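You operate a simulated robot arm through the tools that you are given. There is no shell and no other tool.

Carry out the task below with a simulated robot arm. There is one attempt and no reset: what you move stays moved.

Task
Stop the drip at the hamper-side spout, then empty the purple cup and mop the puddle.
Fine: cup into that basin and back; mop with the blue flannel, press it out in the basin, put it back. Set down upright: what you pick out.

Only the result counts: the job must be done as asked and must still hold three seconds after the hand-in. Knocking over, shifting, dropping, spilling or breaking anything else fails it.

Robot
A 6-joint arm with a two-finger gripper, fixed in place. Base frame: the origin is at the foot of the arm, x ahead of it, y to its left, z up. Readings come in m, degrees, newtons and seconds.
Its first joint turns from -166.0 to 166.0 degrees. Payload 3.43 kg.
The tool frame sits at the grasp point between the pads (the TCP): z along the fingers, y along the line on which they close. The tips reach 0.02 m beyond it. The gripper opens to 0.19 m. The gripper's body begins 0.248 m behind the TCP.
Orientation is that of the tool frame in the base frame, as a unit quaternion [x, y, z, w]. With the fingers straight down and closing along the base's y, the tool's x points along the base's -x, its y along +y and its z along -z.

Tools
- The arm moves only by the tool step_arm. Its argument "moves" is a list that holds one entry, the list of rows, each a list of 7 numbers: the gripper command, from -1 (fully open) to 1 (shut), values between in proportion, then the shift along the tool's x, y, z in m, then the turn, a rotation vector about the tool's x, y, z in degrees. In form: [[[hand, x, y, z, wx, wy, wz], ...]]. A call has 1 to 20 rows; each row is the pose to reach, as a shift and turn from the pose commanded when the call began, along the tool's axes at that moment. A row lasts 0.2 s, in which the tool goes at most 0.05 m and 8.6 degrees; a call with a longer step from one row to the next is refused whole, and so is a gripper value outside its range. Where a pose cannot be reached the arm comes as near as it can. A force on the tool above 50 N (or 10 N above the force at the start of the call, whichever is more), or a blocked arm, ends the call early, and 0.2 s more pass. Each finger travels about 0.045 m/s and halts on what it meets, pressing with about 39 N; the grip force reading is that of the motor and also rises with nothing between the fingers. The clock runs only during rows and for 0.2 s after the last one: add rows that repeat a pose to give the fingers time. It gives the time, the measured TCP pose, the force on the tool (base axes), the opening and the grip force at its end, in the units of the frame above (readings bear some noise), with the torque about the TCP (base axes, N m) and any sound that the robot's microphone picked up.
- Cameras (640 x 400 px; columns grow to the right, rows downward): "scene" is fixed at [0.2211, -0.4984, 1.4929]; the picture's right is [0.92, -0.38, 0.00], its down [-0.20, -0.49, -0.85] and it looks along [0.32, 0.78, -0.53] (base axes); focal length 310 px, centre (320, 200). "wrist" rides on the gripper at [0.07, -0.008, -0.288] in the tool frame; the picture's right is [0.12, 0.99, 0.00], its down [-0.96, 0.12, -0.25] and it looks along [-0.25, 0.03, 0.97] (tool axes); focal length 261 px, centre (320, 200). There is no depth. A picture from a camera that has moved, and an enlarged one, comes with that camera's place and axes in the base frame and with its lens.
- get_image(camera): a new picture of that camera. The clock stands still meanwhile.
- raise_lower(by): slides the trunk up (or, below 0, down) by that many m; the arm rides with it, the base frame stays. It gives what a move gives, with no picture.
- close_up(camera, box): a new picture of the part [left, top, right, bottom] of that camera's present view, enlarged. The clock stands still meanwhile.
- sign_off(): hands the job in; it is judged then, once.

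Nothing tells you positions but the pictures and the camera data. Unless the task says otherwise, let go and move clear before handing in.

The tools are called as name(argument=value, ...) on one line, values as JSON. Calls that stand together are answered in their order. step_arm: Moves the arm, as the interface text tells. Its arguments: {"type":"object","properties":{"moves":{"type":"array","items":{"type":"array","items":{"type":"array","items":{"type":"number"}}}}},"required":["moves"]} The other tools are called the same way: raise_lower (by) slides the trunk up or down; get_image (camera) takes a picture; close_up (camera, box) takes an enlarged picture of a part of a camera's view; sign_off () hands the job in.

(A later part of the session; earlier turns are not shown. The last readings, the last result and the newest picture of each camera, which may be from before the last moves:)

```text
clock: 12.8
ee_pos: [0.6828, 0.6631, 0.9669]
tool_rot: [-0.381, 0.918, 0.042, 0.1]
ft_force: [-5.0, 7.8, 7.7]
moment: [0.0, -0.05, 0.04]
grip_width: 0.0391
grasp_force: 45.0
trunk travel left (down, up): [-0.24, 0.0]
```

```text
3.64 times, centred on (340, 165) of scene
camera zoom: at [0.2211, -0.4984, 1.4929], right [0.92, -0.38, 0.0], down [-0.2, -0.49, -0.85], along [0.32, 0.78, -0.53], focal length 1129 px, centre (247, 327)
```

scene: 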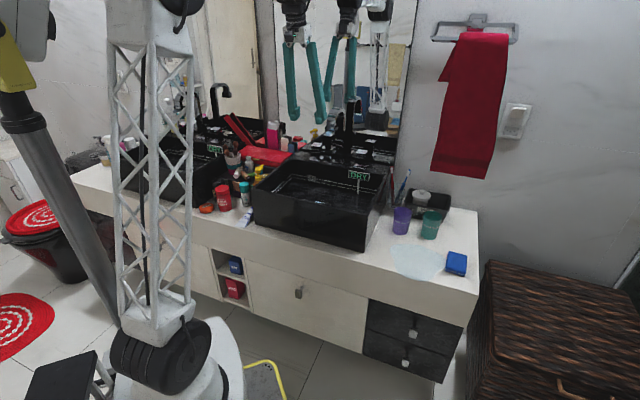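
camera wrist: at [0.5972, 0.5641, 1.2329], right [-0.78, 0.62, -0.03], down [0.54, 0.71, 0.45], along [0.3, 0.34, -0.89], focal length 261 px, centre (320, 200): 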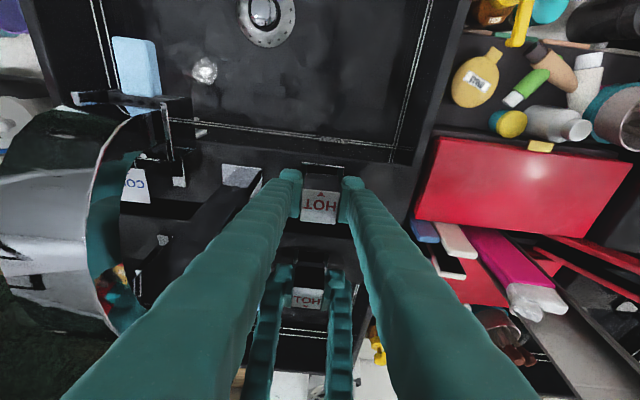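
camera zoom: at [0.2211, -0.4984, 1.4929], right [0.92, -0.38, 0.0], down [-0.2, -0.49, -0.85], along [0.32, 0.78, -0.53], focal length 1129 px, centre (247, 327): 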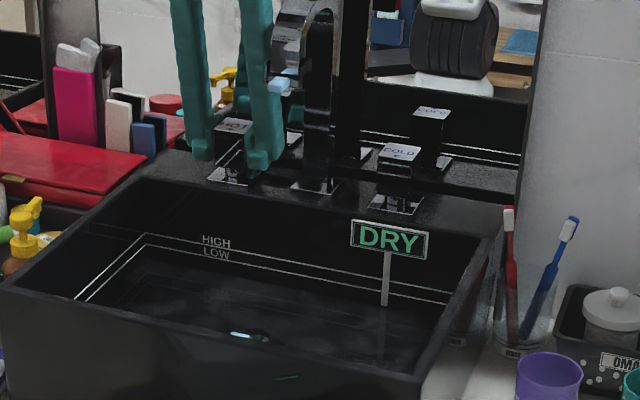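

No drop appears in either view. I'll release the handle and confirm that it stays shut.

step_arm(moves=[[[0.21, 0, 0, 0, 0, 0, 0], [0.21, 0, 0, 0, 0, 0, 0], [0.21, 0, 0, 0, 0, 0, 0], [0.21, 0, 0, 0, 0, 0, 0]]])

close_up(camera="wrist", box=[260, 150, 380, 240])

close_up(camera="wrist", box=[90, 20, 250, 140])

```text
clock: 13.8
ee_pos: [0.6826, 0.6619, 0.966]
tool_rot: [-0.38, 0.919, 0.041, 0.098]
ft_force: [-0.4, 0.6, -0.2]
moment: [0.0, -0.03, 0.0]
grip_width: 0.0749
grasp_force: 0.0
trunk travel left (down, up): [-0.24, 0.0]
```

```text
4.44 times, centred on (320, 195) of wrist
camera zoom: at [0.5977, 0.5638, 1.2325], right [-0.78, 0.62, -0.03], down [0.55, 0.71, 0.45], along [0.3, 0.34, -0.89], focal length 1158 px, centre (320, 222)
```

zoom: 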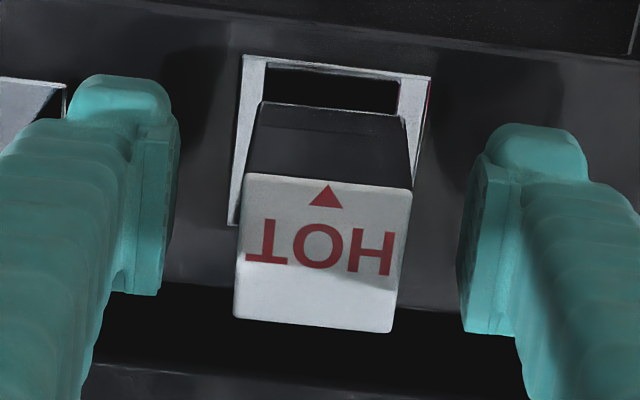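

```text
3.33 times, centred on (170, 80) of wrist
camera zoom: at [0.5977, 0.5638, 1.2325], right [-0.78, 0.62, -0.03], down [0.55, 0.71, 0.45], along [0.3, 0.34, -0.89], focal length 869 px, centre (820, 600)
```

zoom: 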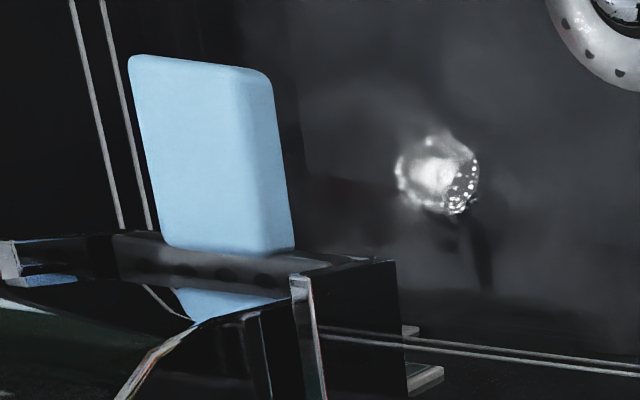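

The handle sprang back about a degree when I untwisted while gripping. I'll grip it again with the gripper turned 3° clockwise and release from there, leaving it fully home.

step_arm(moves=[[[0.21, 0, 0, 0, 0.32, 0, 1.46], [0.21, 0, 0, 0, 0.65, 0, 2.93], [1, 0, 0, 0, 0.65, 0, 2.93], [1, 0, 0, 0, 0.65, 0, 2.93], [1, 0, 0, 0, 0.65, 0, 2.93], [1, 0, 0, 0, 0.65, 0, 2.93], [1, 0, 0, 0, 0.65, 0, 2.93]]])

close_up(camera="wrist", box=[260, 150, 380, 240])

step_arm(moves=[[[0.21, 0, 0, 0, 0, 0, 0], [0.21, 0, 0, 0, 0, 0, 0], [0.21, 0, 0, 0, 0, 0, 0], [0.21, 0, 0, 0, 0, 0, 0]]])

close_up(camera="wrist", box=[260, 150, 380, 240])

close_up(camera="wrist", box=[90, 20, 250, 140])

```text
clock: 15.4
ee_pos: [0.682, 0.6607, 0.9668]
tool_rot: [-0.357, 0.928, 0.039, 0.101]
ft_force: [-0.9, 1.0, -0.2]
moment: [0.01, -0.07, 0.54]
grip_width: 0.0398
grasp_force: 45.0
trunk travel left (down, up): [-0.24, 0.0]
```

```text
4.44 times, centred on (320, 195) of wrist
camera zoom: at [0.5921, 0.5688, 1.2325], right [-0.75, 0.66, -0.03], down [0.58, 0.68, 0.45], along [0.31, 0.32, -0.89], focal length 1158 px, centre (320, 222)
```

zoom: 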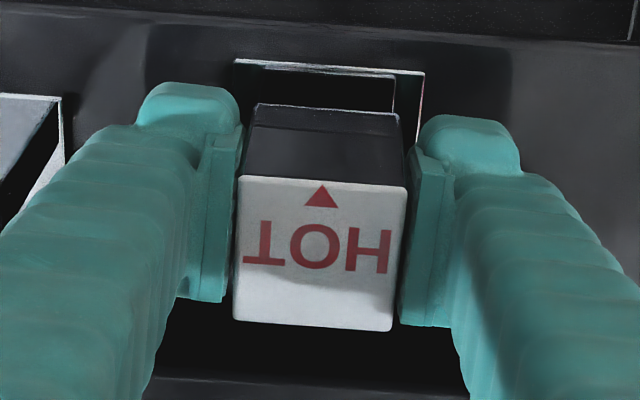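

```text
clock: 16.4
ee_pos: [0.6836, 0.6628, 0.9671]
tool_rot: [-0.356, 0.928, 0.039, 0.101]
ft_force: [-0.4, -0.6, -0.1]
moment: [0.03, -0.01, 0.02]
grip_width: 0.0751
grasp_force: 0.2
trunk travel left (down, up): [-0.24, 0.0]
```

```text
4.44 times, centred on (320, 195) of wrist
camera zoom: at [0.5923, 0.5686, 1.2326], right [-0.75, 0.66, -0.03], down [0.58, 0.68, 0.45], along [0.31, 0.32, -0.89], focal length 1158 px, centre (320, 222)
```

zoom: 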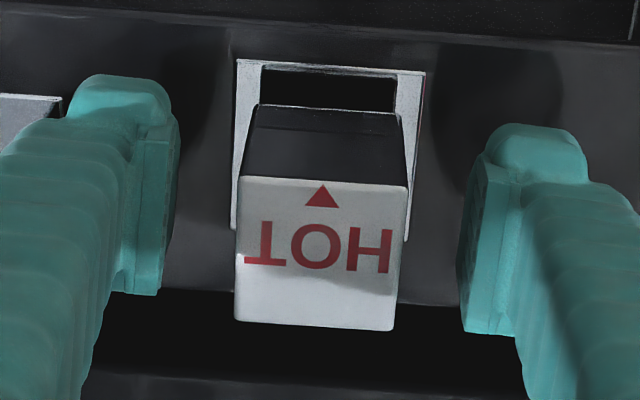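

```text
3.33 times, centred on (170, 80) of wrist
camera zoom: at [0.5923, 0.5686, 1.2326], right [-0.75, 0.66, -0.03], down [0.58, 0.68, 0.45], along [0.31, 0.32, -0.89], focal length 869 px, centre (820, 600)
```

zoom: 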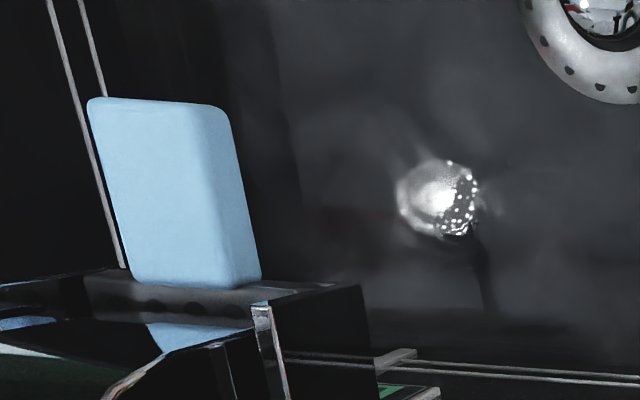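

HOT is home against its stop and no drops show. I'll back away from the handle, rise and move forward, clear of the spout.

step_arm(moves=[[[0.21, 0.0292, -0.0016, -0.0064, 0, 0, 0], [0.21, 0.0585, -0.0032, -0.0129, 0, 0, 0], [0.21, 0.0877, -0.0048, -0.0193, 0, 0, 0], [0.21, 0.0791, -0.0048, -0.0583, 0, 0, 0], [0.21, 0.0705, -0.0048, -0.0974, 0, 0, 0], [0.21, 0.0619, -0.0048, -0.1364, 0, 0, 0], [0.21, 0.0533, -0.0048, -0.1755, 0, 0, 0], [0.21, 0.0447, -0.0048, -0.2145, 0, 0, 0], [0.21, 0.0837, -0.0069, -0.2231, 0, 0, 0], [0.21, 0.1227, -0.009, -0.2317, 0, 0, 0], [0.21, 0.1617, -0.0112, -0.2403, 0, 0, 0], [0.21, 0.2007, -0.0133, -0.2489, 0, 0, 0], [0.21, 0.2007, -0.0133, -0.2489, 0, 0, 0]]])

get_image(camera="wrist")

close_up(camera="scene", box=[290, 100, 390, 180])

```text
clock: 19.2
ee_pos: [0.5063, 0.4838, 1.1674]
tool_rot: [-0.355, 0.928, 0.039, 0.101]
ft_force: [-0.7, -1.2, -0.1]
moment: [0.09, -0.06, 0.01]
grip_width: 0.0752
grasp_force: 0.1
trunk travel left (down, up): [-0.24, 0.0]
```

```text
taken
camera wrist: at [0.415, 0.3907, 1.4329], right [-0.75, 0.66, -0.03], down [0.58, 0.68, 0.45], along [0.31, 0.32, -0.89], focal length 261 px, centre (320, 200)
```

wrist: 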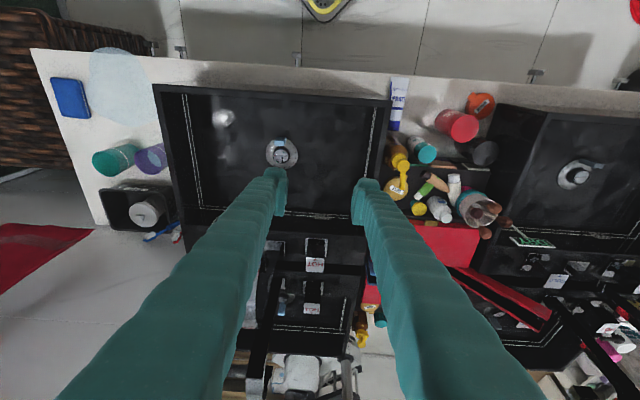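

```text
5.00 times, centred on (340, 140) of scene
camera zoom: at [0.2211, -0.4984, 1.4929], right [0.92, -0.38, 0.0], down [-0.2, -0.49, -0.85], along [0.32, 0.78, -0.53], focal length 1552 px, centre (220, 500)
```

zoom: 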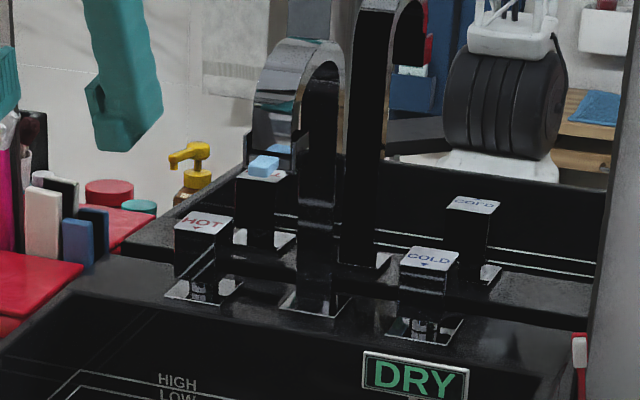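

The spout looks dry now. Before touching the cup I'll check that the arm can make the pouring tilt over the basin, with empty fingers, starting by moving to the right half of the basin.

step_arm(moves=[[[0.21, -0.0073, -0.0336, 0.0062, -0.1, 0, -0.45], [0.21, -0.0146, -0.0672, 0.0123, -0.2, 0, -0.91], [0.21, -0.0219, -0.1009, 0.0185, -0.3, 0, -1.37], [0.21, -0.0291, -0.1345, 0.0247, -0.4, 0, -1.82], [0.21, -0.0364, -0.1681, 0.0308, -0.5, 0, -2.28], [0.21, -0.0437, -0.2017, 0.037, -0.6, 0, -2.73], [0.21, -0.0437, -0.2017, 0.037, -0.6, 0, -2.73]]])

get_image(camera="wrist")

```text
clock: 20.9
ee_pos: [0.6819, 0.3695, 1.1406]
tool_rot: [-0.379, 0.919, 0.042, 0.099]
ft_force: [-1.1, 0.4, 0.1]
moment: [-0.03, -0.02, 0.02]
grip_width: 0.0751
grasp_force: 0.0
trunk travel left (down, up): [-0.24, 0.0]
```

```text
taken
camera wrist: at [0.5939, 0.2712, 1.4056], right [-0.78, 0.62, -0.03], down [0.55, 0.71, 0.45], along [0.3, 0.34, -0.89], focal length 261 px, centre (320, 200)
```

wrist: 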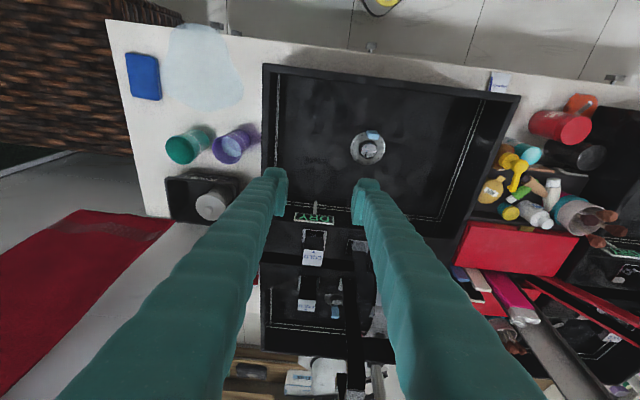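

From here I'll take a closer look at the cups, the puddle and the flannel, then try the tilt in the air.

close_up(camera="wrist", box=[100, 0, 280, 230])

step_arm(moves=[[[0.21, 0, 0, 0, 0, -8, 0], [0.21, 0, 0, 0, 0, -16, 0], [0.21, 0, 0, 0, 0, -24, 0], [0.21, 0, 0, 0, 0, -32, 0], [0.21, 0, 0, 0, 0, -40, 0], [0.21, 0, 0, 0, 0, -48, 0]]])

get_image(camera="scene")

get_image(camera="wrist")

```text
1.74 times, centred on (190, 115) of wrist
camera zoom: at [0.5939, 0.2712, 1.4056], right [-0.78, 0.62, -0.03], down [0.55, 0.71, 0.45], along [0.3, 0.34, -0.89], focal length 453 px, centre (546, 348)
```

zoom: 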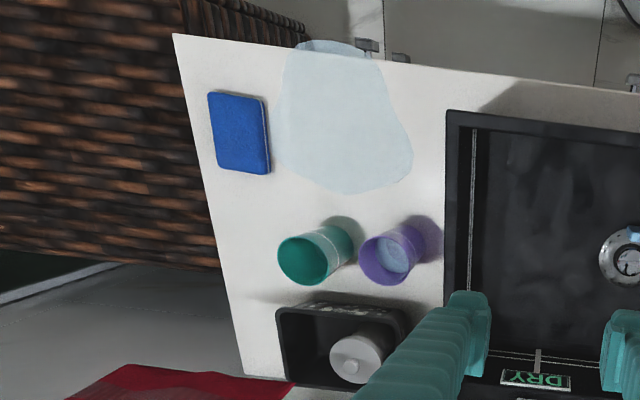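

```text
clock: 22.2
ee_pos: [0.6766, 0.3665, 1.1336]
tool_rot: [-0.341, 0.798, 0.184, 0.461]
ft_force: [2.0, 1.3, 3.7]
moment: [-0.49, 0.59, 0.0]
grip_width: 0.075
grasp_force: 0.1
trunk travel left (down, up): [-0.24, 0.0]
```

```text
taken
```

scene: 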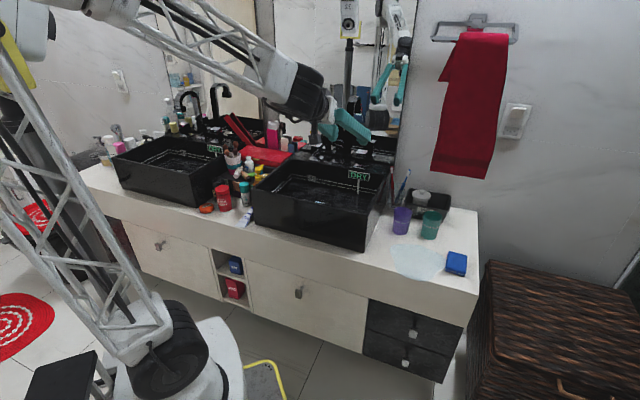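

```text
taken
camera wrist: at [0.4834, 0.1597, 1.2196], right [-0.75, 0.65, -0.12], down [0.1, 0.29, 0.95], along [0.65, 0.7, -0.28], focal length 261 px, centre (320, 200)
```

wrist: 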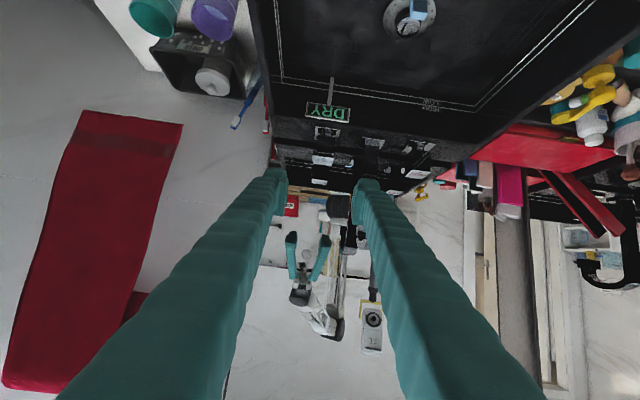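

The 60° tilt works. I'll continue to about 115° to test the full pouring pose.

step_arm(moves=[[[0.21, 0, 0, 0, 0, -8, 0], [0.21, 0, 0, 0, 0, -16, 0], [0.21, 0, 0, 0, 0, -24, 0], [0.21, 0, 0, 0, 0, -32, 0], [0.21, 0, 0, 0, 0, -40, 0], [0.21, 0, 0, 0, 0, -48, 0], [0.21, 0, 0, 0, 0, -55, 0], [0.21, 0, 0, 0, 0, -55, 0]]])

get_image(camera="scene")

```text
clock: 24.1
ee_pos: [0.7694, 0.3794, 1.1911]
tool_rot: [-0.2, 0.499, 0.329, 0.776]
ft_force: [0.5, 0.2, 0.8]
moment: [-0.01, -0.01, 0.03]
grip_width: 0.075
grasp_force: 0.0
out of reach, approached as far as the arm can: row 3, 4, 5, 6, 7, 8
trunk travel left (down, up): [-0.24, 0.0]
```

```text
taken
```

scene: 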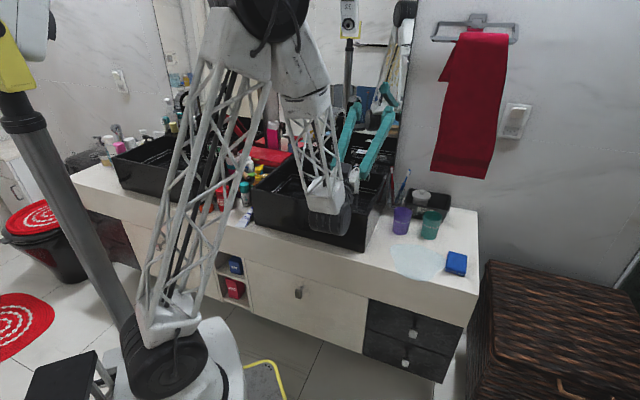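

At about 115° the arm had to drift to (0.77, 0.38, 1.19), so pouring works if I hold the cup a bit further out. I'll test a better spot with a slightly larger tilt.

step_arm(moves=[[[0.21, 0.018, 0.02, 0.0014, 0, -6, 0], [0.21, 0.0362, 0.0401, 0.0028, 0, -12, 0], [0.21, 0.0362, 0.0401, 0.0028, 0, -12, 0]]])

get_image(camera="scene")

```text
clock: 24.9
ee_pos: [0.7831, 0.4123, 1.2088]
tool_rot: [-0.163, 0.436, 0.353, 0.812]
ft_force: [0.7, 0.2, 0.5]
moment: [-0.03, 0.04, 0.01]
grip_width: 0.0751
grasp_force: 0.0
out of reach, approached as far as the arm can: row 1, 2, 3
trunk travel left (down, up): [-0.24, 0.0]
```

```text
taken
```

scene: 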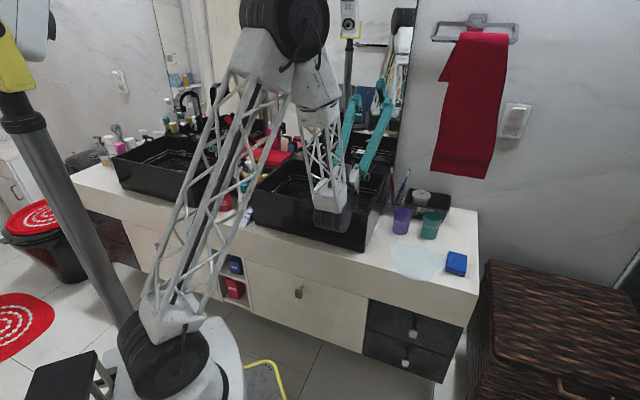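

Tilts beyond about 115° run into a wrist limit because the trunk is high. I'll untilt, lower the trunk and test the pour again at a better spot.

step_arm(moves=[[[0.21, 0, 0, 0, 0, 8, 0], [0.21, 0, 0, 0, 0, 16, 0], [0.21, 0, 0, 0, 0, 24, 0], [0.21, 0, 0, 0, 0, 32, 0], [0.21, 0, 0, 0, 0, 40, 0], [0.21, 0, 0, 0, 0, 48, 0], [0.21, 0, 0, 0, 0, 56, 0], [0.21, 0, 0, 0, 0, 64, 0], [0.21, 0, 0, 0, 0, 72, 0], [0.21, 0, 0, 0, 0, 80, 0], [0.21, 0, 0, 0, 0, 88, 0], [0.21, 0, 0, 0, 0, 96, 0], [0.21, 0, 0, 0, 0, 104, 0], [0.21, 0, 0, 0, 0, 110, 0], [0.21, 0, 0, 0, 0, 110, 0]]])

get_image(camera="scene")

```text
clock: 28.1
ee_pos: [0.7844, 0.4136, 1.208]
tool_rot: [-0.382, 0.915, 0.068, 0.109]
ft_force: [-0.5, 0.8, -0.1]
moment: [-0.04, 0.04, -0.01]
grip_width: 0.0749
grasp_force: 0.0
trunk travel left (down, up): [-0.24, 0.0]
```

```text
taken
```

scene: 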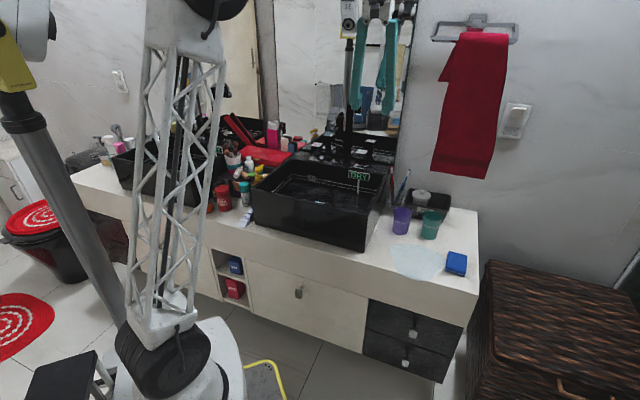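

Back near vertical. I'll straighten the tool exactly over the basin, then lower the trunk.

step_arm(moves=[[[0.21, 0.0278, 0.0149, -0.0211, 0.8, 4.9, 0.1], [0.21, 0.0556, 0.0297, -0.0421, 1.6, 9.8, 0.2], [0.21, 0.0834, 0.0446, -0.0632, 2.44, 14.65, 0.31], [0.21, 0.0834, 0.0446, -0.0632, 2.44, 14.65, 0.31]]])

raise_lower(by=-0.24)

get_image(camera="scene")

get_image(camera="wrist")

```text
clock: 29.1
ee_pos: [0.6866, 0.374, 1.2503]
tool_rot: [-0.383, 0.924, -0.001, -0.001]
ft_force: [-0.6, 0.5, 0.2]
moment: [-0.01, 0.02, -0.04]
grip_width: 0.075
grasp_force: 0.0
trunk travel left (down, up): [-0.24, 0.0]
```

```text
clock: 31.6
ee_pos: [0.6857, 0.373, 1.0103]
tool_rot: [-0.384, 0.923, 0.001, -0.001]
ft_force: [-1.0, 0.0, -0.1]
moment: [-0.02, -0.02, 0.01]
grip_width: 0.0749
grasp_force: 0.1
trunk travel left (down, up): [0.0, 0.24]
```

```text
taken
```

scene: 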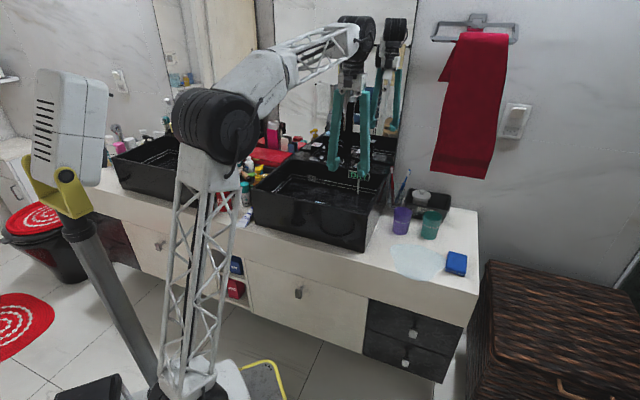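

```text
taken
camera wrist: at [0.6428, 0.3179, 1.2979], right [-0.79, 0.62, 0.0], down [0.6, 0.76, 0.25], along [0.15, 0.2, -0.97], focal length 261 px, centre (320, 200)
```

wrist: 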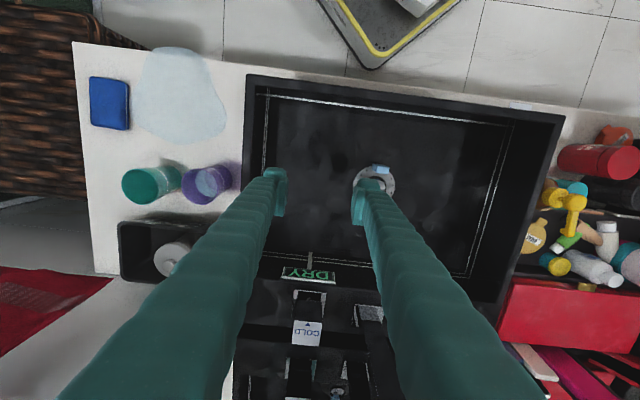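

With the trunk down, the forearm comes in flatter. I'll test the tilt again here.

step_arm(moves=[[[0.21, -0.015, 0, -0.045, 0, 0, 0], [0.21, -0.03, 0, -0.09, 0, 0, 0], [0.21, -0.03, 0, -0.09, 0, -8, 0], [0.21, -0.03, 0, -0.09, 0, -16, 0], [0.21, -0.03, 0, -0.09, 0, -24, 0], [0.21, -0.03, 0, -0.09, 0, -32, 0], [0.21, -0.03, 0, -0.09, 0, -40, 0], [0.21, -0.03, 0, -0.09, 0, -48, 0], [0.21, -0.03, 0, -0.09, 0, -56, 0], [0.21, -0.03, 0, -0.09, 0, -64, 0], [0.21, -0.03, 0, -0.09, 0, -72, 0], [0.21, -0.03, 0, -0.09, 0, -80, 0], [0.21, -0.03, 0, -0.09, 0, -88, 0], [0.21, -0.03, 0, -0.09, 0, -96, 0], [0.21, -0.03, 0, -0.09, 0, -104, 0], [0.21, -0.03, 0, -0.09, 0, -112, 0], [0.21, -0.03, 0, -0.09, 0, -120, 0], [0.21, -0.03, 0, -0.09, 0, -120, 0]]])

get_image(camera="scene")

```text
clock: 35.4
ee_pos: [0.7062, 0.3952, 1.1011]
tool_rot: [-0.191, 0.462, 0.332, 0.8]
ft_force: [-0.5, 1.1, -0.8]
moment: [0.01, -0.01, -0.01]
grip_width: 0.0749
grasp_force: 0.1
trunk travel left (down, up): [0.0, 0.24]
```

```text
taken
```

scene: 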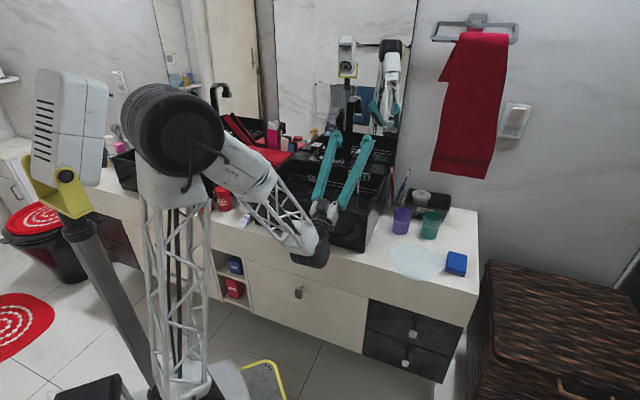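

The 120° tilt is fully reachable here with clear margins, so this will be the pouring spot: (0.706, 0.395, 1.10). I'll untilt and go look at the purple cup from above.

step_arm(moves=[[[0.21, 0, 0, 0, 0, 8, 0], [0.21, 0, 0, 0, 0, 16, 0], [0.21, 0, 0, 0, 0, 24, 0], [0.21, 0, 0, 0, 0, 32, 0], [0.21, 0, 0, 0, 0, 40, 0], [0.21, 0, 0, 0, 0, 48, 0], [0.21, 0, 0, 0, 0, 56, 0], [0.21, 0, 0, 0, 0, 64, 0], [0.21, 0, 0, 0, 0, 72, 0], [0.21, 0, 0, 0, 0, 80, 0], [0.21, 0, 0, 0, 0, 88, 0], [0.21, 0, 0, 0, 0, 96, 0], [0.21, 0, 0, 0, 0, 104, 0], [0.21, 0, 0, 0, 0, 112, 0], [0.21, 0, 0, 0, 0, 120, 0], [0.21, 0, 0, 0, 0, 120, 0]]])

step_arm(moves=[[[0.21, 0.0, -0.04, 0, 0, 0, 0], [0.21, 0.0, -0.08, 0, 0, 0, 0], [0.21, 0.0, -0.12, 0, 0, 0, 0], [0.21, 0.0, -0.16, 0, 0, 0, 0], [0.21, 0.0, -0.2, 0, 0, 0, 0], [0.21, 0.0, -0.2, 0, 0, 0, 0]]])

get_image(camera="wrist")

get_image(camera="scene")

```text
clock: 38.8
ee_pos: [0.7083, 0.3946, 1.0994]
tool_rot: [-0.384, 0.923, 0.0, -0.002]
ft_force: [0.8, 0.5, 0.0]
moment: [-0.09, 0.09, 0.0]
grip_width: 0.0748
grasp_force: 0.1
trunk travel left (down, up): [0.0, 0.24]
```

```text
clock: 40.1
ee_pos: [0.8381, 0.2505, 1.0781]
tool_rot: [-0.384, 0.923, 0.0, 0.004]
ft_force: [0.2, 0.6, -1.6]
moment: [-0.02, -0.01, 0.0]
grip_width: 0.0752
grasp_force: 0.0
out of reach, approached as far as the arm can: row 3, 4, 5, 6
trunk travel left (down, up): [0.0, 0.24]
```

```text
taken
camera wrist: at [0.7915, 0.1934, 1.366], right [-0.79, 0.62, 0.0], down [0.59, 0.76, 0.26], along [0.16, 0.2, -0.97], focal length 261 px, centre (320, 200)
```

wrist: 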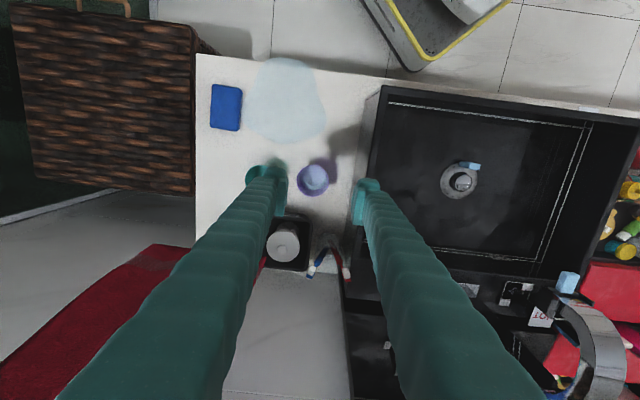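

```text
taken
```

scene: 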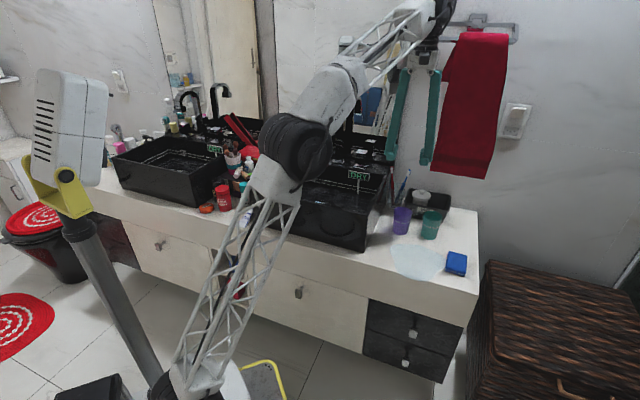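

I'm nearly above the purple cup. I'll zoom in on it, its neighbours, the puddle and the flannel.

close_up(camera="wrist", box=[230, 130, 390, 290])

close_up(camera="wrist", box=[190, 40, 390, 170])

close_up(camera="scene", box=[370, 170, 480, 300])

```text
2.50 times, centred on (310, 210) of wrist
camera zoom: at [0.7915, 0.1934, 1.366], right [-0.79, 0.62, 0.0], down [0.59, 0.76, 0.26], along [0.16, 0.2, -0.97], focal length 652 px, centre (345, 175)
```

zoom: 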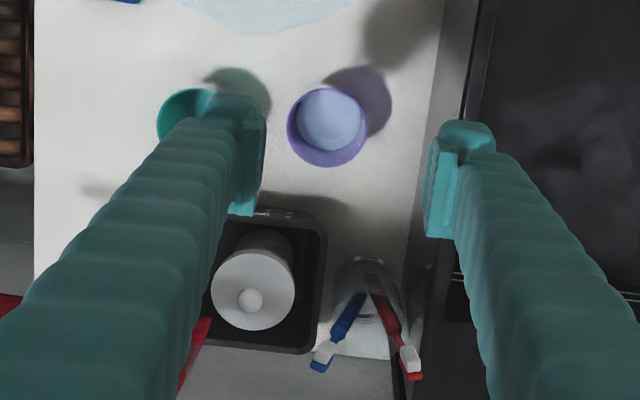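

```text
3.08 times, centred on (290, 105) of wrist
camera zoom: at [0.7915, 0.1934, 1.366], right [-0.79, 0.62, 0.0], down [0.59, 0.76, 0.26], along [0.16, 0.2, -0.97], focal length 802 px, centre (412, 492)
```

zoom: 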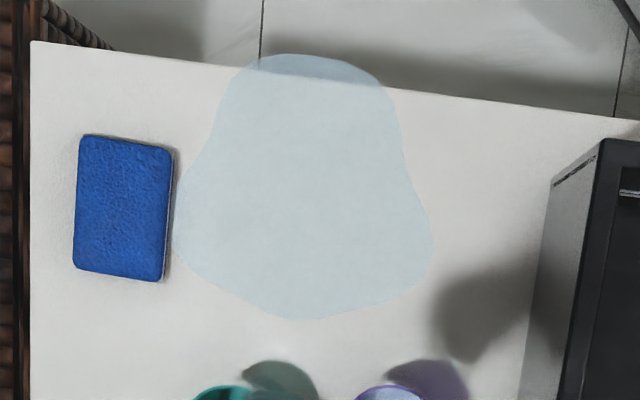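

```text
3.08 times, centred on (425, 235) of scene
camera zoom: at [0.2211, -0.4984, 1.4929], right [0.92, -0.38, 0.0], down [-0.2, -0.49, -0.85], along [0.32, 0.78, -0.53], focal length 955 px, centre (-3, 92)
```

zoom: 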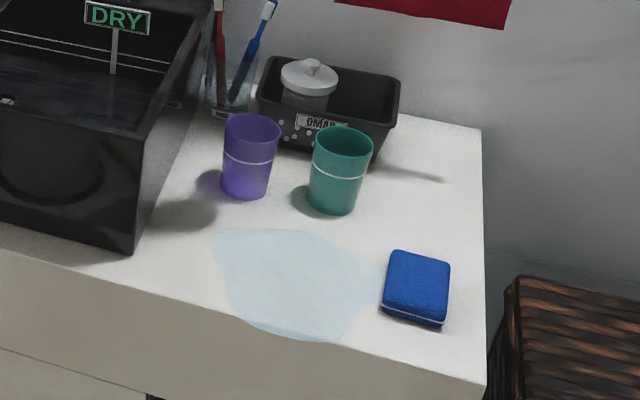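

I place the purple cup at about (0.862, 0.258), with its rim at z≈0.85 and the counter at z≈0.758. The teal cup is about 10 cm to its right. I'll hover lower over the purple cup to centre precisely.

step_arm(moves=[[[0.158, -0.0053, -0.0029, 0.03, 0, 0, 0], [0.158, -0.0106, -0.0057, 0.06, 0, 0, 0], [0.158, -0.0158, -0.0086, 0.09, 0, 0, 0], [0.158, -0.0211, -0.0114, 0.12, 0, 0, 0], [0.158, -0.0211, -0.0114, 0.12, 0, 0, 0]]])

get_image(camera="wrist")

close_up(camera="wrist", box=[240, 140, 400, 240])

close_up(camera="scene", box=[370, 130, 480, 260])

```text
clock: 41.4
ee_pos: [0.8597, 0.2569, 0.959]
tool_rot: [-0.384, 0.923, 0.0, 0.0]
ft_force: [0.0, -0.8, -0.4]
moment: [0.04, 0.0, -0.02]
grip_width: 0.0798
grasp_force: 0.1
trunk travel left (down, up): [0.0, 0.24]
```

```text
taken
camera wrist: at [0.8168, 0.2007, 1.2463], right [-0.79, 0.62, 0.0], down [0.6, 0.76, 0.25], along [0.15, 0.2, -0.97], focal length 261 px, centre (320, 200)
```

wrist: 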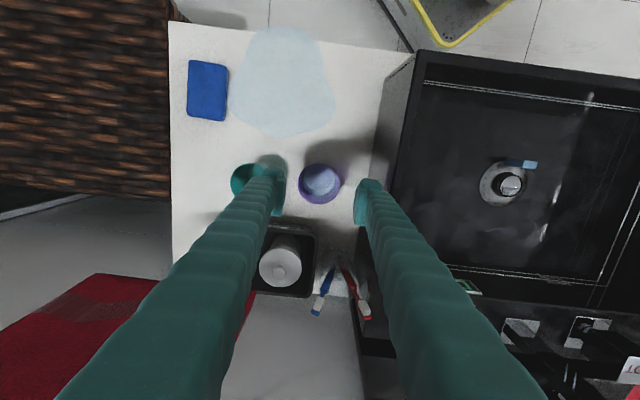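

```text
4.00 times, centred on (320, 190) of wrist
camera zoom: at [0.8168, 0.2007, 1.2463], right [-0.79, 0.62, 0.0], down [0.6, 0.76, 0.25], along [0.15, 0.2, -0.97], focal length 1043 px, centre (320, 240)
```

zoom: 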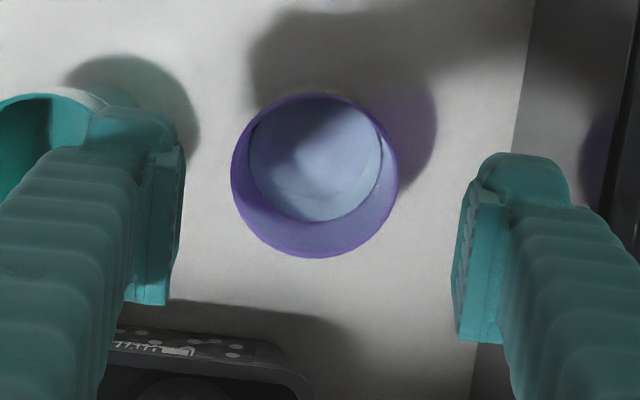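

```text
3.08 times, centred on (425, 195) of scene
camera zoom: at [0.2211, -0.4984, 1.4929], right [0.92, -0.38, 0.0], down [-0.2, -0.49, -0.85], along [0.32, 0.78, -0.53], focal length 955 px, centre (-3, 215)
```

zoom: 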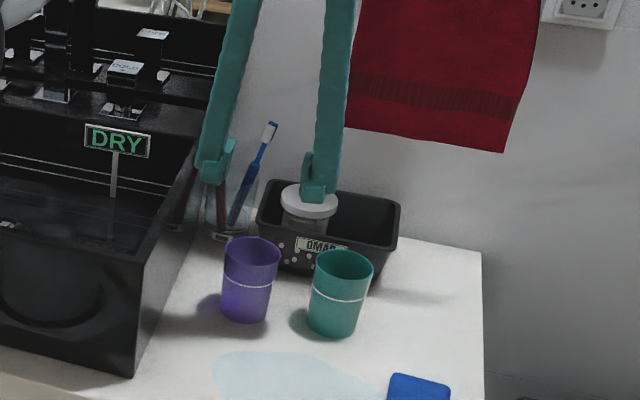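

The cup is centred at about (0.865, 0.260). I'll nudge 5 mm and come straight down with the fingers either side of it.

step_arm(moves=[[[0.158, -0.0054, -0.0016, 0.0, 0, 0, 0], [0.158, -0.0054, -0.0016, 0.03, 0, 0, 0], [0.158, -0.0054, -0.0016, 0.06, 0, 0, 0], [0.158, -0.0054, -0.0016, 0.06, 0, 0, 0]]])

close_up(camera="wrist", box=[240, 140, 400, 240])

close_up(camera="scene", box=[370, 130, 480, 260])

```text
clock: 42.4
ee_pos: [0.8643, 0.2591, 0.8991]
tool_rot: [-0.384, 0.923, -0.001, 0.0]
ft_force: [-0.2, -0.4, -0.1]
moment: [0.02, -0.02, 0.01]
grip_width: 0.0802
grasp_force: 0.1
trunk travel left (down, up): [0.0, 0.24]
```

```text
4.00 times, centred on (320, 190) of wrist
camera zoom: at [0.8215, 0.2033, 1.1865], right [-0.79, 0.62, 0.0], down [0.6, 0.76, 0.25], along [0.15, 0.2, -0.97], focal length 1043 px, centre (320, 240)
```

zoom: 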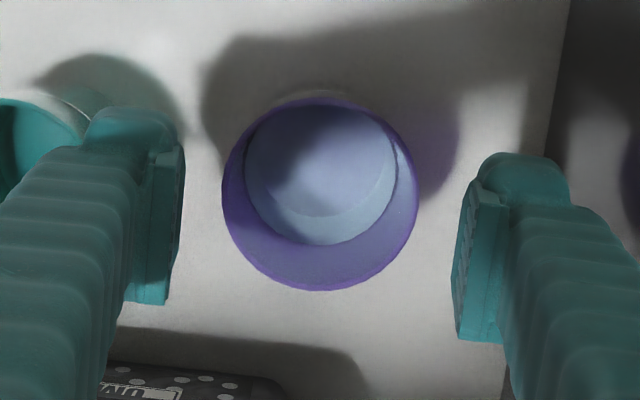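

```text
3.08 times, centred on (425, 195) of scene
camera zoom: at [0.2211, -0.4984, 1.4929], right [0.92, -0.38, 0.0], down [-0.2, -0.49, -0.85], along [0.32, 0.78, -0.53], focal length 955 px, centre (-3, 215)
```

zoom: 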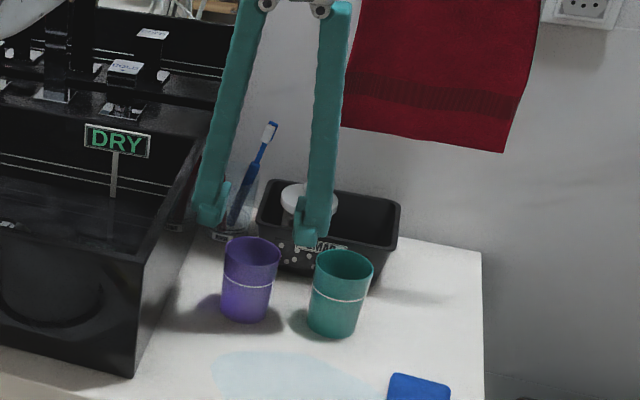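

The rubber fingertips look thicker than the gap to the teal cup comfortably allows. I'll rise slightly and turn the wrist 45°, so the fingers come down front-right and back-left of the cup where there is more space.

step_arm(moves=[[[0.158, 0, 0, -0.03, 0, 0, 0], [0.158, 0, 0, -0.03, 0, 0, 7.5], [0.158, 0, 0, -0.03, 0, 0, 15], [0.158, 0, 0, -0.03, 0, 0, 22.5], [0.158, 0, 0, -0.03, 0, 0, 30], [0.158, 0, 0, -0.03, 0, 0, 37.5], [0.158, 0, 0, -0.03, 0, 0, 44], [0.158, 0, 0, -0.03, 0, 0, 44]]])

get_image(camera="wrist")

close_up(camera="wrist", box=[220, 120, 420, 270])

close_up(camera="scene", box=[370, 130, 480, 260])

```text
clock: 44.1
ee_pos: [0.8648, 0.2597, 0.9293]
tool_rot: [-0.01, 1.0, 0.0, -0.001]
ft_force: [0.1, 0.6, -0.2]
moment: [0.02, -0.03, 0.01]
grip_width: 0.08
grasp_force: 0.0
trunk travel left (down, up): [0.0, 0.24]
```

```text
taken
camera wrist: at [0.795, 0.2503, 1.2169], right [-0.14, 0.99, 0.0], down [0.96, 0.13, 0.25], along [0.24, 0.03, -0.97], focal length 261 px, centre (320, 200)
```

wrist: 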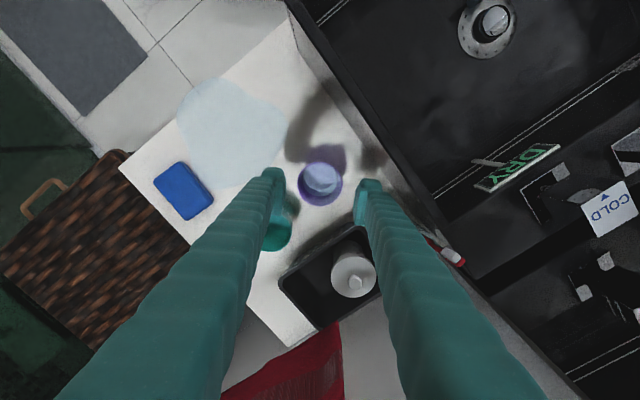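

```text
2.67 times, centred on (320, 195) of wrist
camera zoom: at [0.795, 0.2503, 1.2169], right [-0.14, 0.99, 0.0], down [0.96, 0.13, 0.25], along [0.24, 0.03, -0.97], focal length 695 px, centre (320, 213)
```

zoom: 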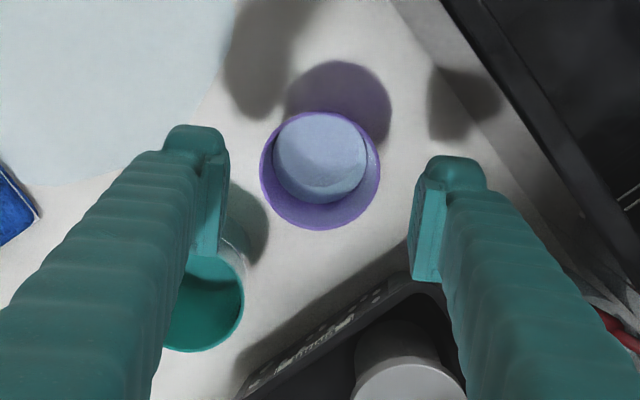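

```text
3.08 times, centred on (425, 195) of scene
camera zoom: at [0.2211, -0.4984, 1.4929], right [0.92, -0.38, 0.0], down [-0.2, -0.49, -0.85], along [0.32, 0.78, -0.53], focal length 955 px, centre (-3, 215)
```

zoom: 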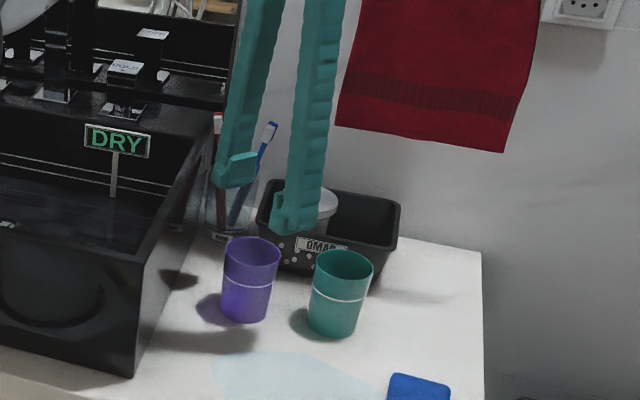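

Now there are good clearances on every side and the cup is centred within a millimetre. I'll go down to mid-cup height.

step_arm(moves=[[[0.158, 0, 0, 0.03, 0, 0, 0], [0.158, 0, 0, 0.06, 0, 0, 0], [0.158, 0, 0, 0.09, 0, 0, 0], [0.158, 0, 0, 0.115, 0, 0, 0], [0.158, 0, 0, 0.115, 0, 0, 0]]])

close_up(camera="wrist", box=[220, 120, 420, 270])

close_up(camera="scene", box=[370, 160, 480, 260])

```text
clock: 45.4
ee_pos: [0.8653, 0.2599, 0.8131]
tool_rot: [-0.011, 1.0, 0.0, -0.001]
ft_force: [0.3, -0.7, -0.5]
moment: [0.02, -0.01, -0.03]
grip_width: 0.0802
grasp_force: 0.0
trunk travel left (down, up): [0.0, 0.24]
```

```text
2.67 times, centred on (320, 195) of wrist
camera zoom: at [0.7951, 0.2503, 1.102], right [-0.14, 0.99, 0.0], down [0.96, 0.13, 0.25], along [0.24, 0.03, -0.97], focal length 695 px, centre (320, 213)
```

zoom: 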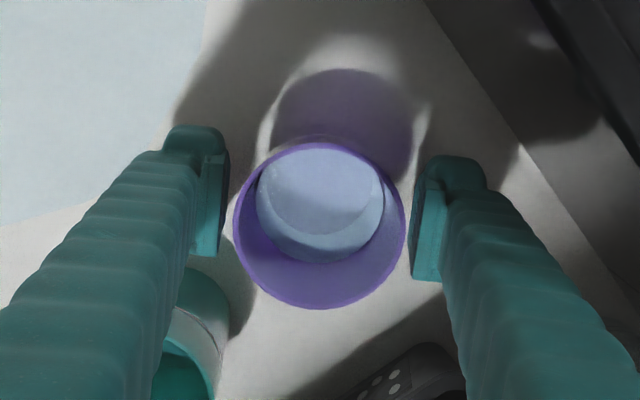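

```text
4.00 times, centred on (425, 210) of scene
camera zoom: at [0.2211, -0.4984, 1.4929], right [0.92, -0.38, 0.0], down [-0.2, -0.49, -0.85], along [0.32, 0.78, -0.53], focal length 1242 px, centre (-100, 160)
```

zoom: 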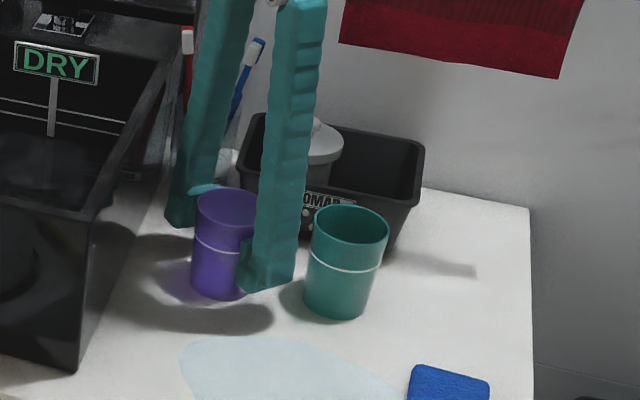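

The fingers are well placed around the cup. I'll close on it now.

step_arm(moves=[[[0.4, 0, 0, 0, 0, 0, 0], [0.6, 0, 0, 0, 0, 0, 0], [0.6, 0, 0, 0, 0, 0, 0], [0.6, 0, 0, 0, 0, 0, 0], [0.6, 0, 0, 0, 0, 0, 0]]])

close_up(camera="wrist", box=[220, 120, 420, 270])

```text
clock: 46.5
ee_pos: [0.8655, 0.2602, 0.8136]
tool_rot: [-0.011, 1.0, 0.001, -0.002]
ft_force: [-0.4, -0.2, -0.8]
moment: [0.0, -0.04, -0.03]
grip_width: 0.065
grasp_force: 39.3
trunk travel left (down, up): [0.0, 0.24]
```

```text
2.67 times, centred on (320, 195) of wrist
camera zoom: at [0.7951, 0.2502, 1.1022], right [-0.14, 0.99, 0.0], down [0.96, 0.13, 0.25], along [0.24, 0.03, -0.97], focal length 695 px, centre (320, 213)
```

zoom: 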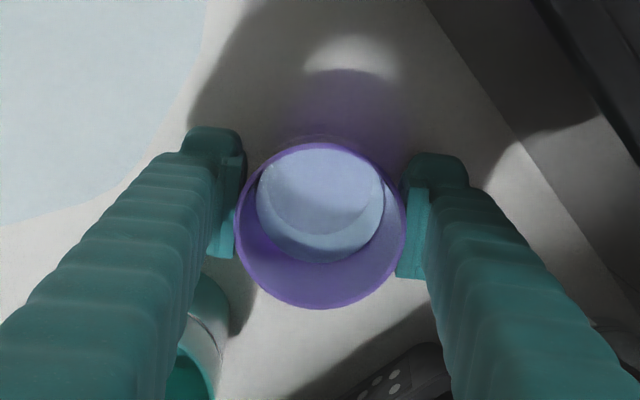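

The cup is gripped at a width of 6.5 cm. I'll lift it smoothly straight up.

step_arm(moves=[[[0.6, 0, 0, -0.01, 0, 0, 0], [0.6, 0, 0, -0.025, 0, 0, 0], [0.6, 0, 0, -0.045, 0, 0, 0], [0.6, 0, 0, -0.07, 0, 0, 0], [0.6, 0, 0, -0.095, 0, 0, 0], [0.6, 0, 0, -0.12, 0, 0, 0], [0.6, 0, 0, -0.14, 0, 0, 0], [0.6, 0, 0, -0.145, 0, 0, 0]]])

get_image(camera="scene")

close_up(camera="wrist", box=[220, 120, 420, 270])

```text
clock: 48.4
ee_pos: [0.864, 0.2599, 0.9602]
tool_rot: [-0.011, 1.0, -0.001, 0.0]
ft_force: [0.5, 0.1, -1.6]
moment: [0.03, 0.01, -0.01]
grip_width: 0.0649
grasp_force: 38.8
trunk travel left (down, up): [0.0, 0.24]
```

```text
taken
```

scene: 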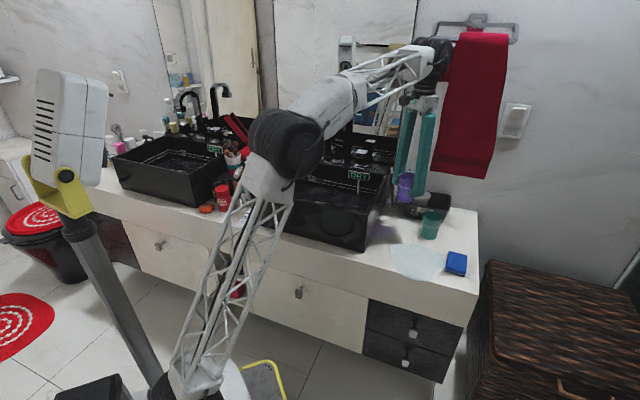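

```text
2.67 times, centred on (320, 195) of wrist
camera zoom: at [0.7951, 0.25, 1.2473], right [-0.14, 0.99, 0.0], down [0.96, 0.13, 0.25], along [0.24, 0.03, -0.97], focal length 695 px, centre (320, 213)
```

zoom: 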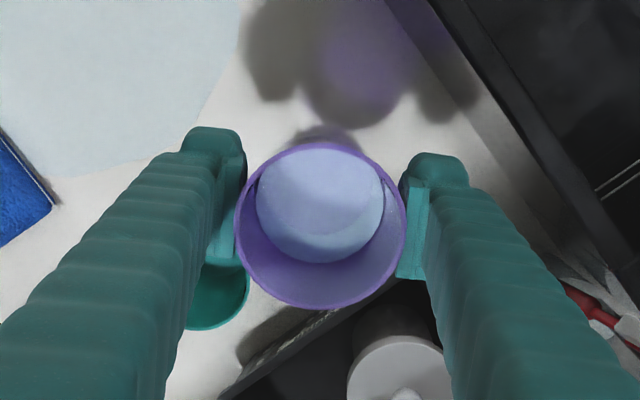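

The cup is held level and still full. I'll carry it slowly forward, up and over to the pouring spot, turning the wrist back by 44° on the way.

step_arm(moves=[[[0.6, 0.006, -0.0058, -0.01, 0, 0, -2], [0.6, 0.017, -0.016, -0.028, 0, 0, -5], [0.6, 0.028, -0.0268, -0.048, 0, 0, -8.5], [0.6, 0.04, -0.038, -0.07, 0, 0, -12], [0.6, 0.0506, -0.0484, -0.09, 0, 0, -15.5], [0.6, 0.0637, -0.025, -0.0963, 0, 0, -19], [0.6, 0.0767, -0.0016, -0.1025, 0, 0, -22.5], [0.6, 0.0898, 0.0217, -0.1088, 0, 0, -26], [0.6, 0.1028, 0.0451, -0.115, 0, 0, -29.5], [0.6, 0.1159, 0.0685, -0.1213, 0, 0, -33], [0.6, 0.1289, 0.0918, -0.1275, 0, 0, -36.5], [0.6, 0.1419, 0.1152, -0.1338, 0, 0, -40], [0.6, 0.152, 0.133, -0.138, 0, 0, -43], [0.6, 0.155, 0.1386, -0.14, 0, 0, -44], [0.6, 0.155, 0.1386, -0.14, 0, 0, -44]]])

get_image(camera="scene")

get_image(camera="wrist")

```text
clock: 51.5
ee_pos: [0.7075, 0.3955, 1.0981]
tool_rot: [-0.384, 0.923, 0.001, -0.002]
ft_force: [-0.8, 0.9, -1.8]
moment: [-0.02, 0.02, 0.01]
grip_width: 0.0652
grasp_force: 39.0
trunk travel left (down, up): [0.0, 0.24]
```

```text
taken
```

scene: 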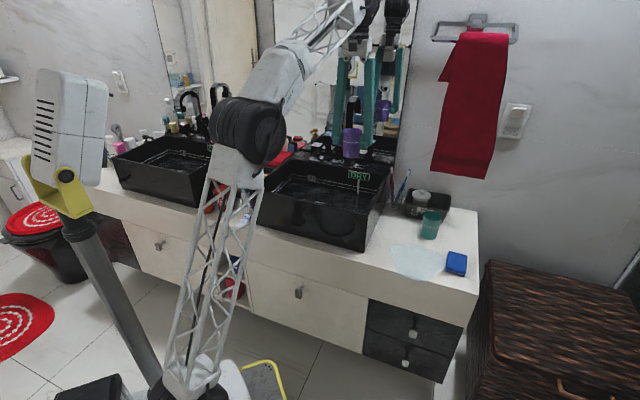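

```text
taken
camera wrist: at [0.6643, 0.3404, 1.3867], right [-0.79, 0.62, 0.0], down [0.6, 0.76, 0.25], along [0.15, 0.2, -0.97], focal length 261 px, centre (320, 200)
```

wrist: 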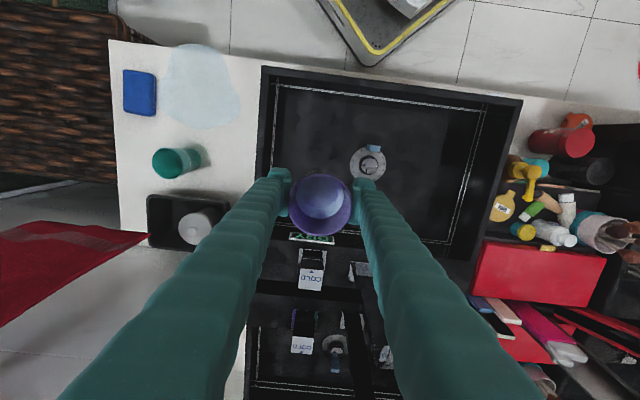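

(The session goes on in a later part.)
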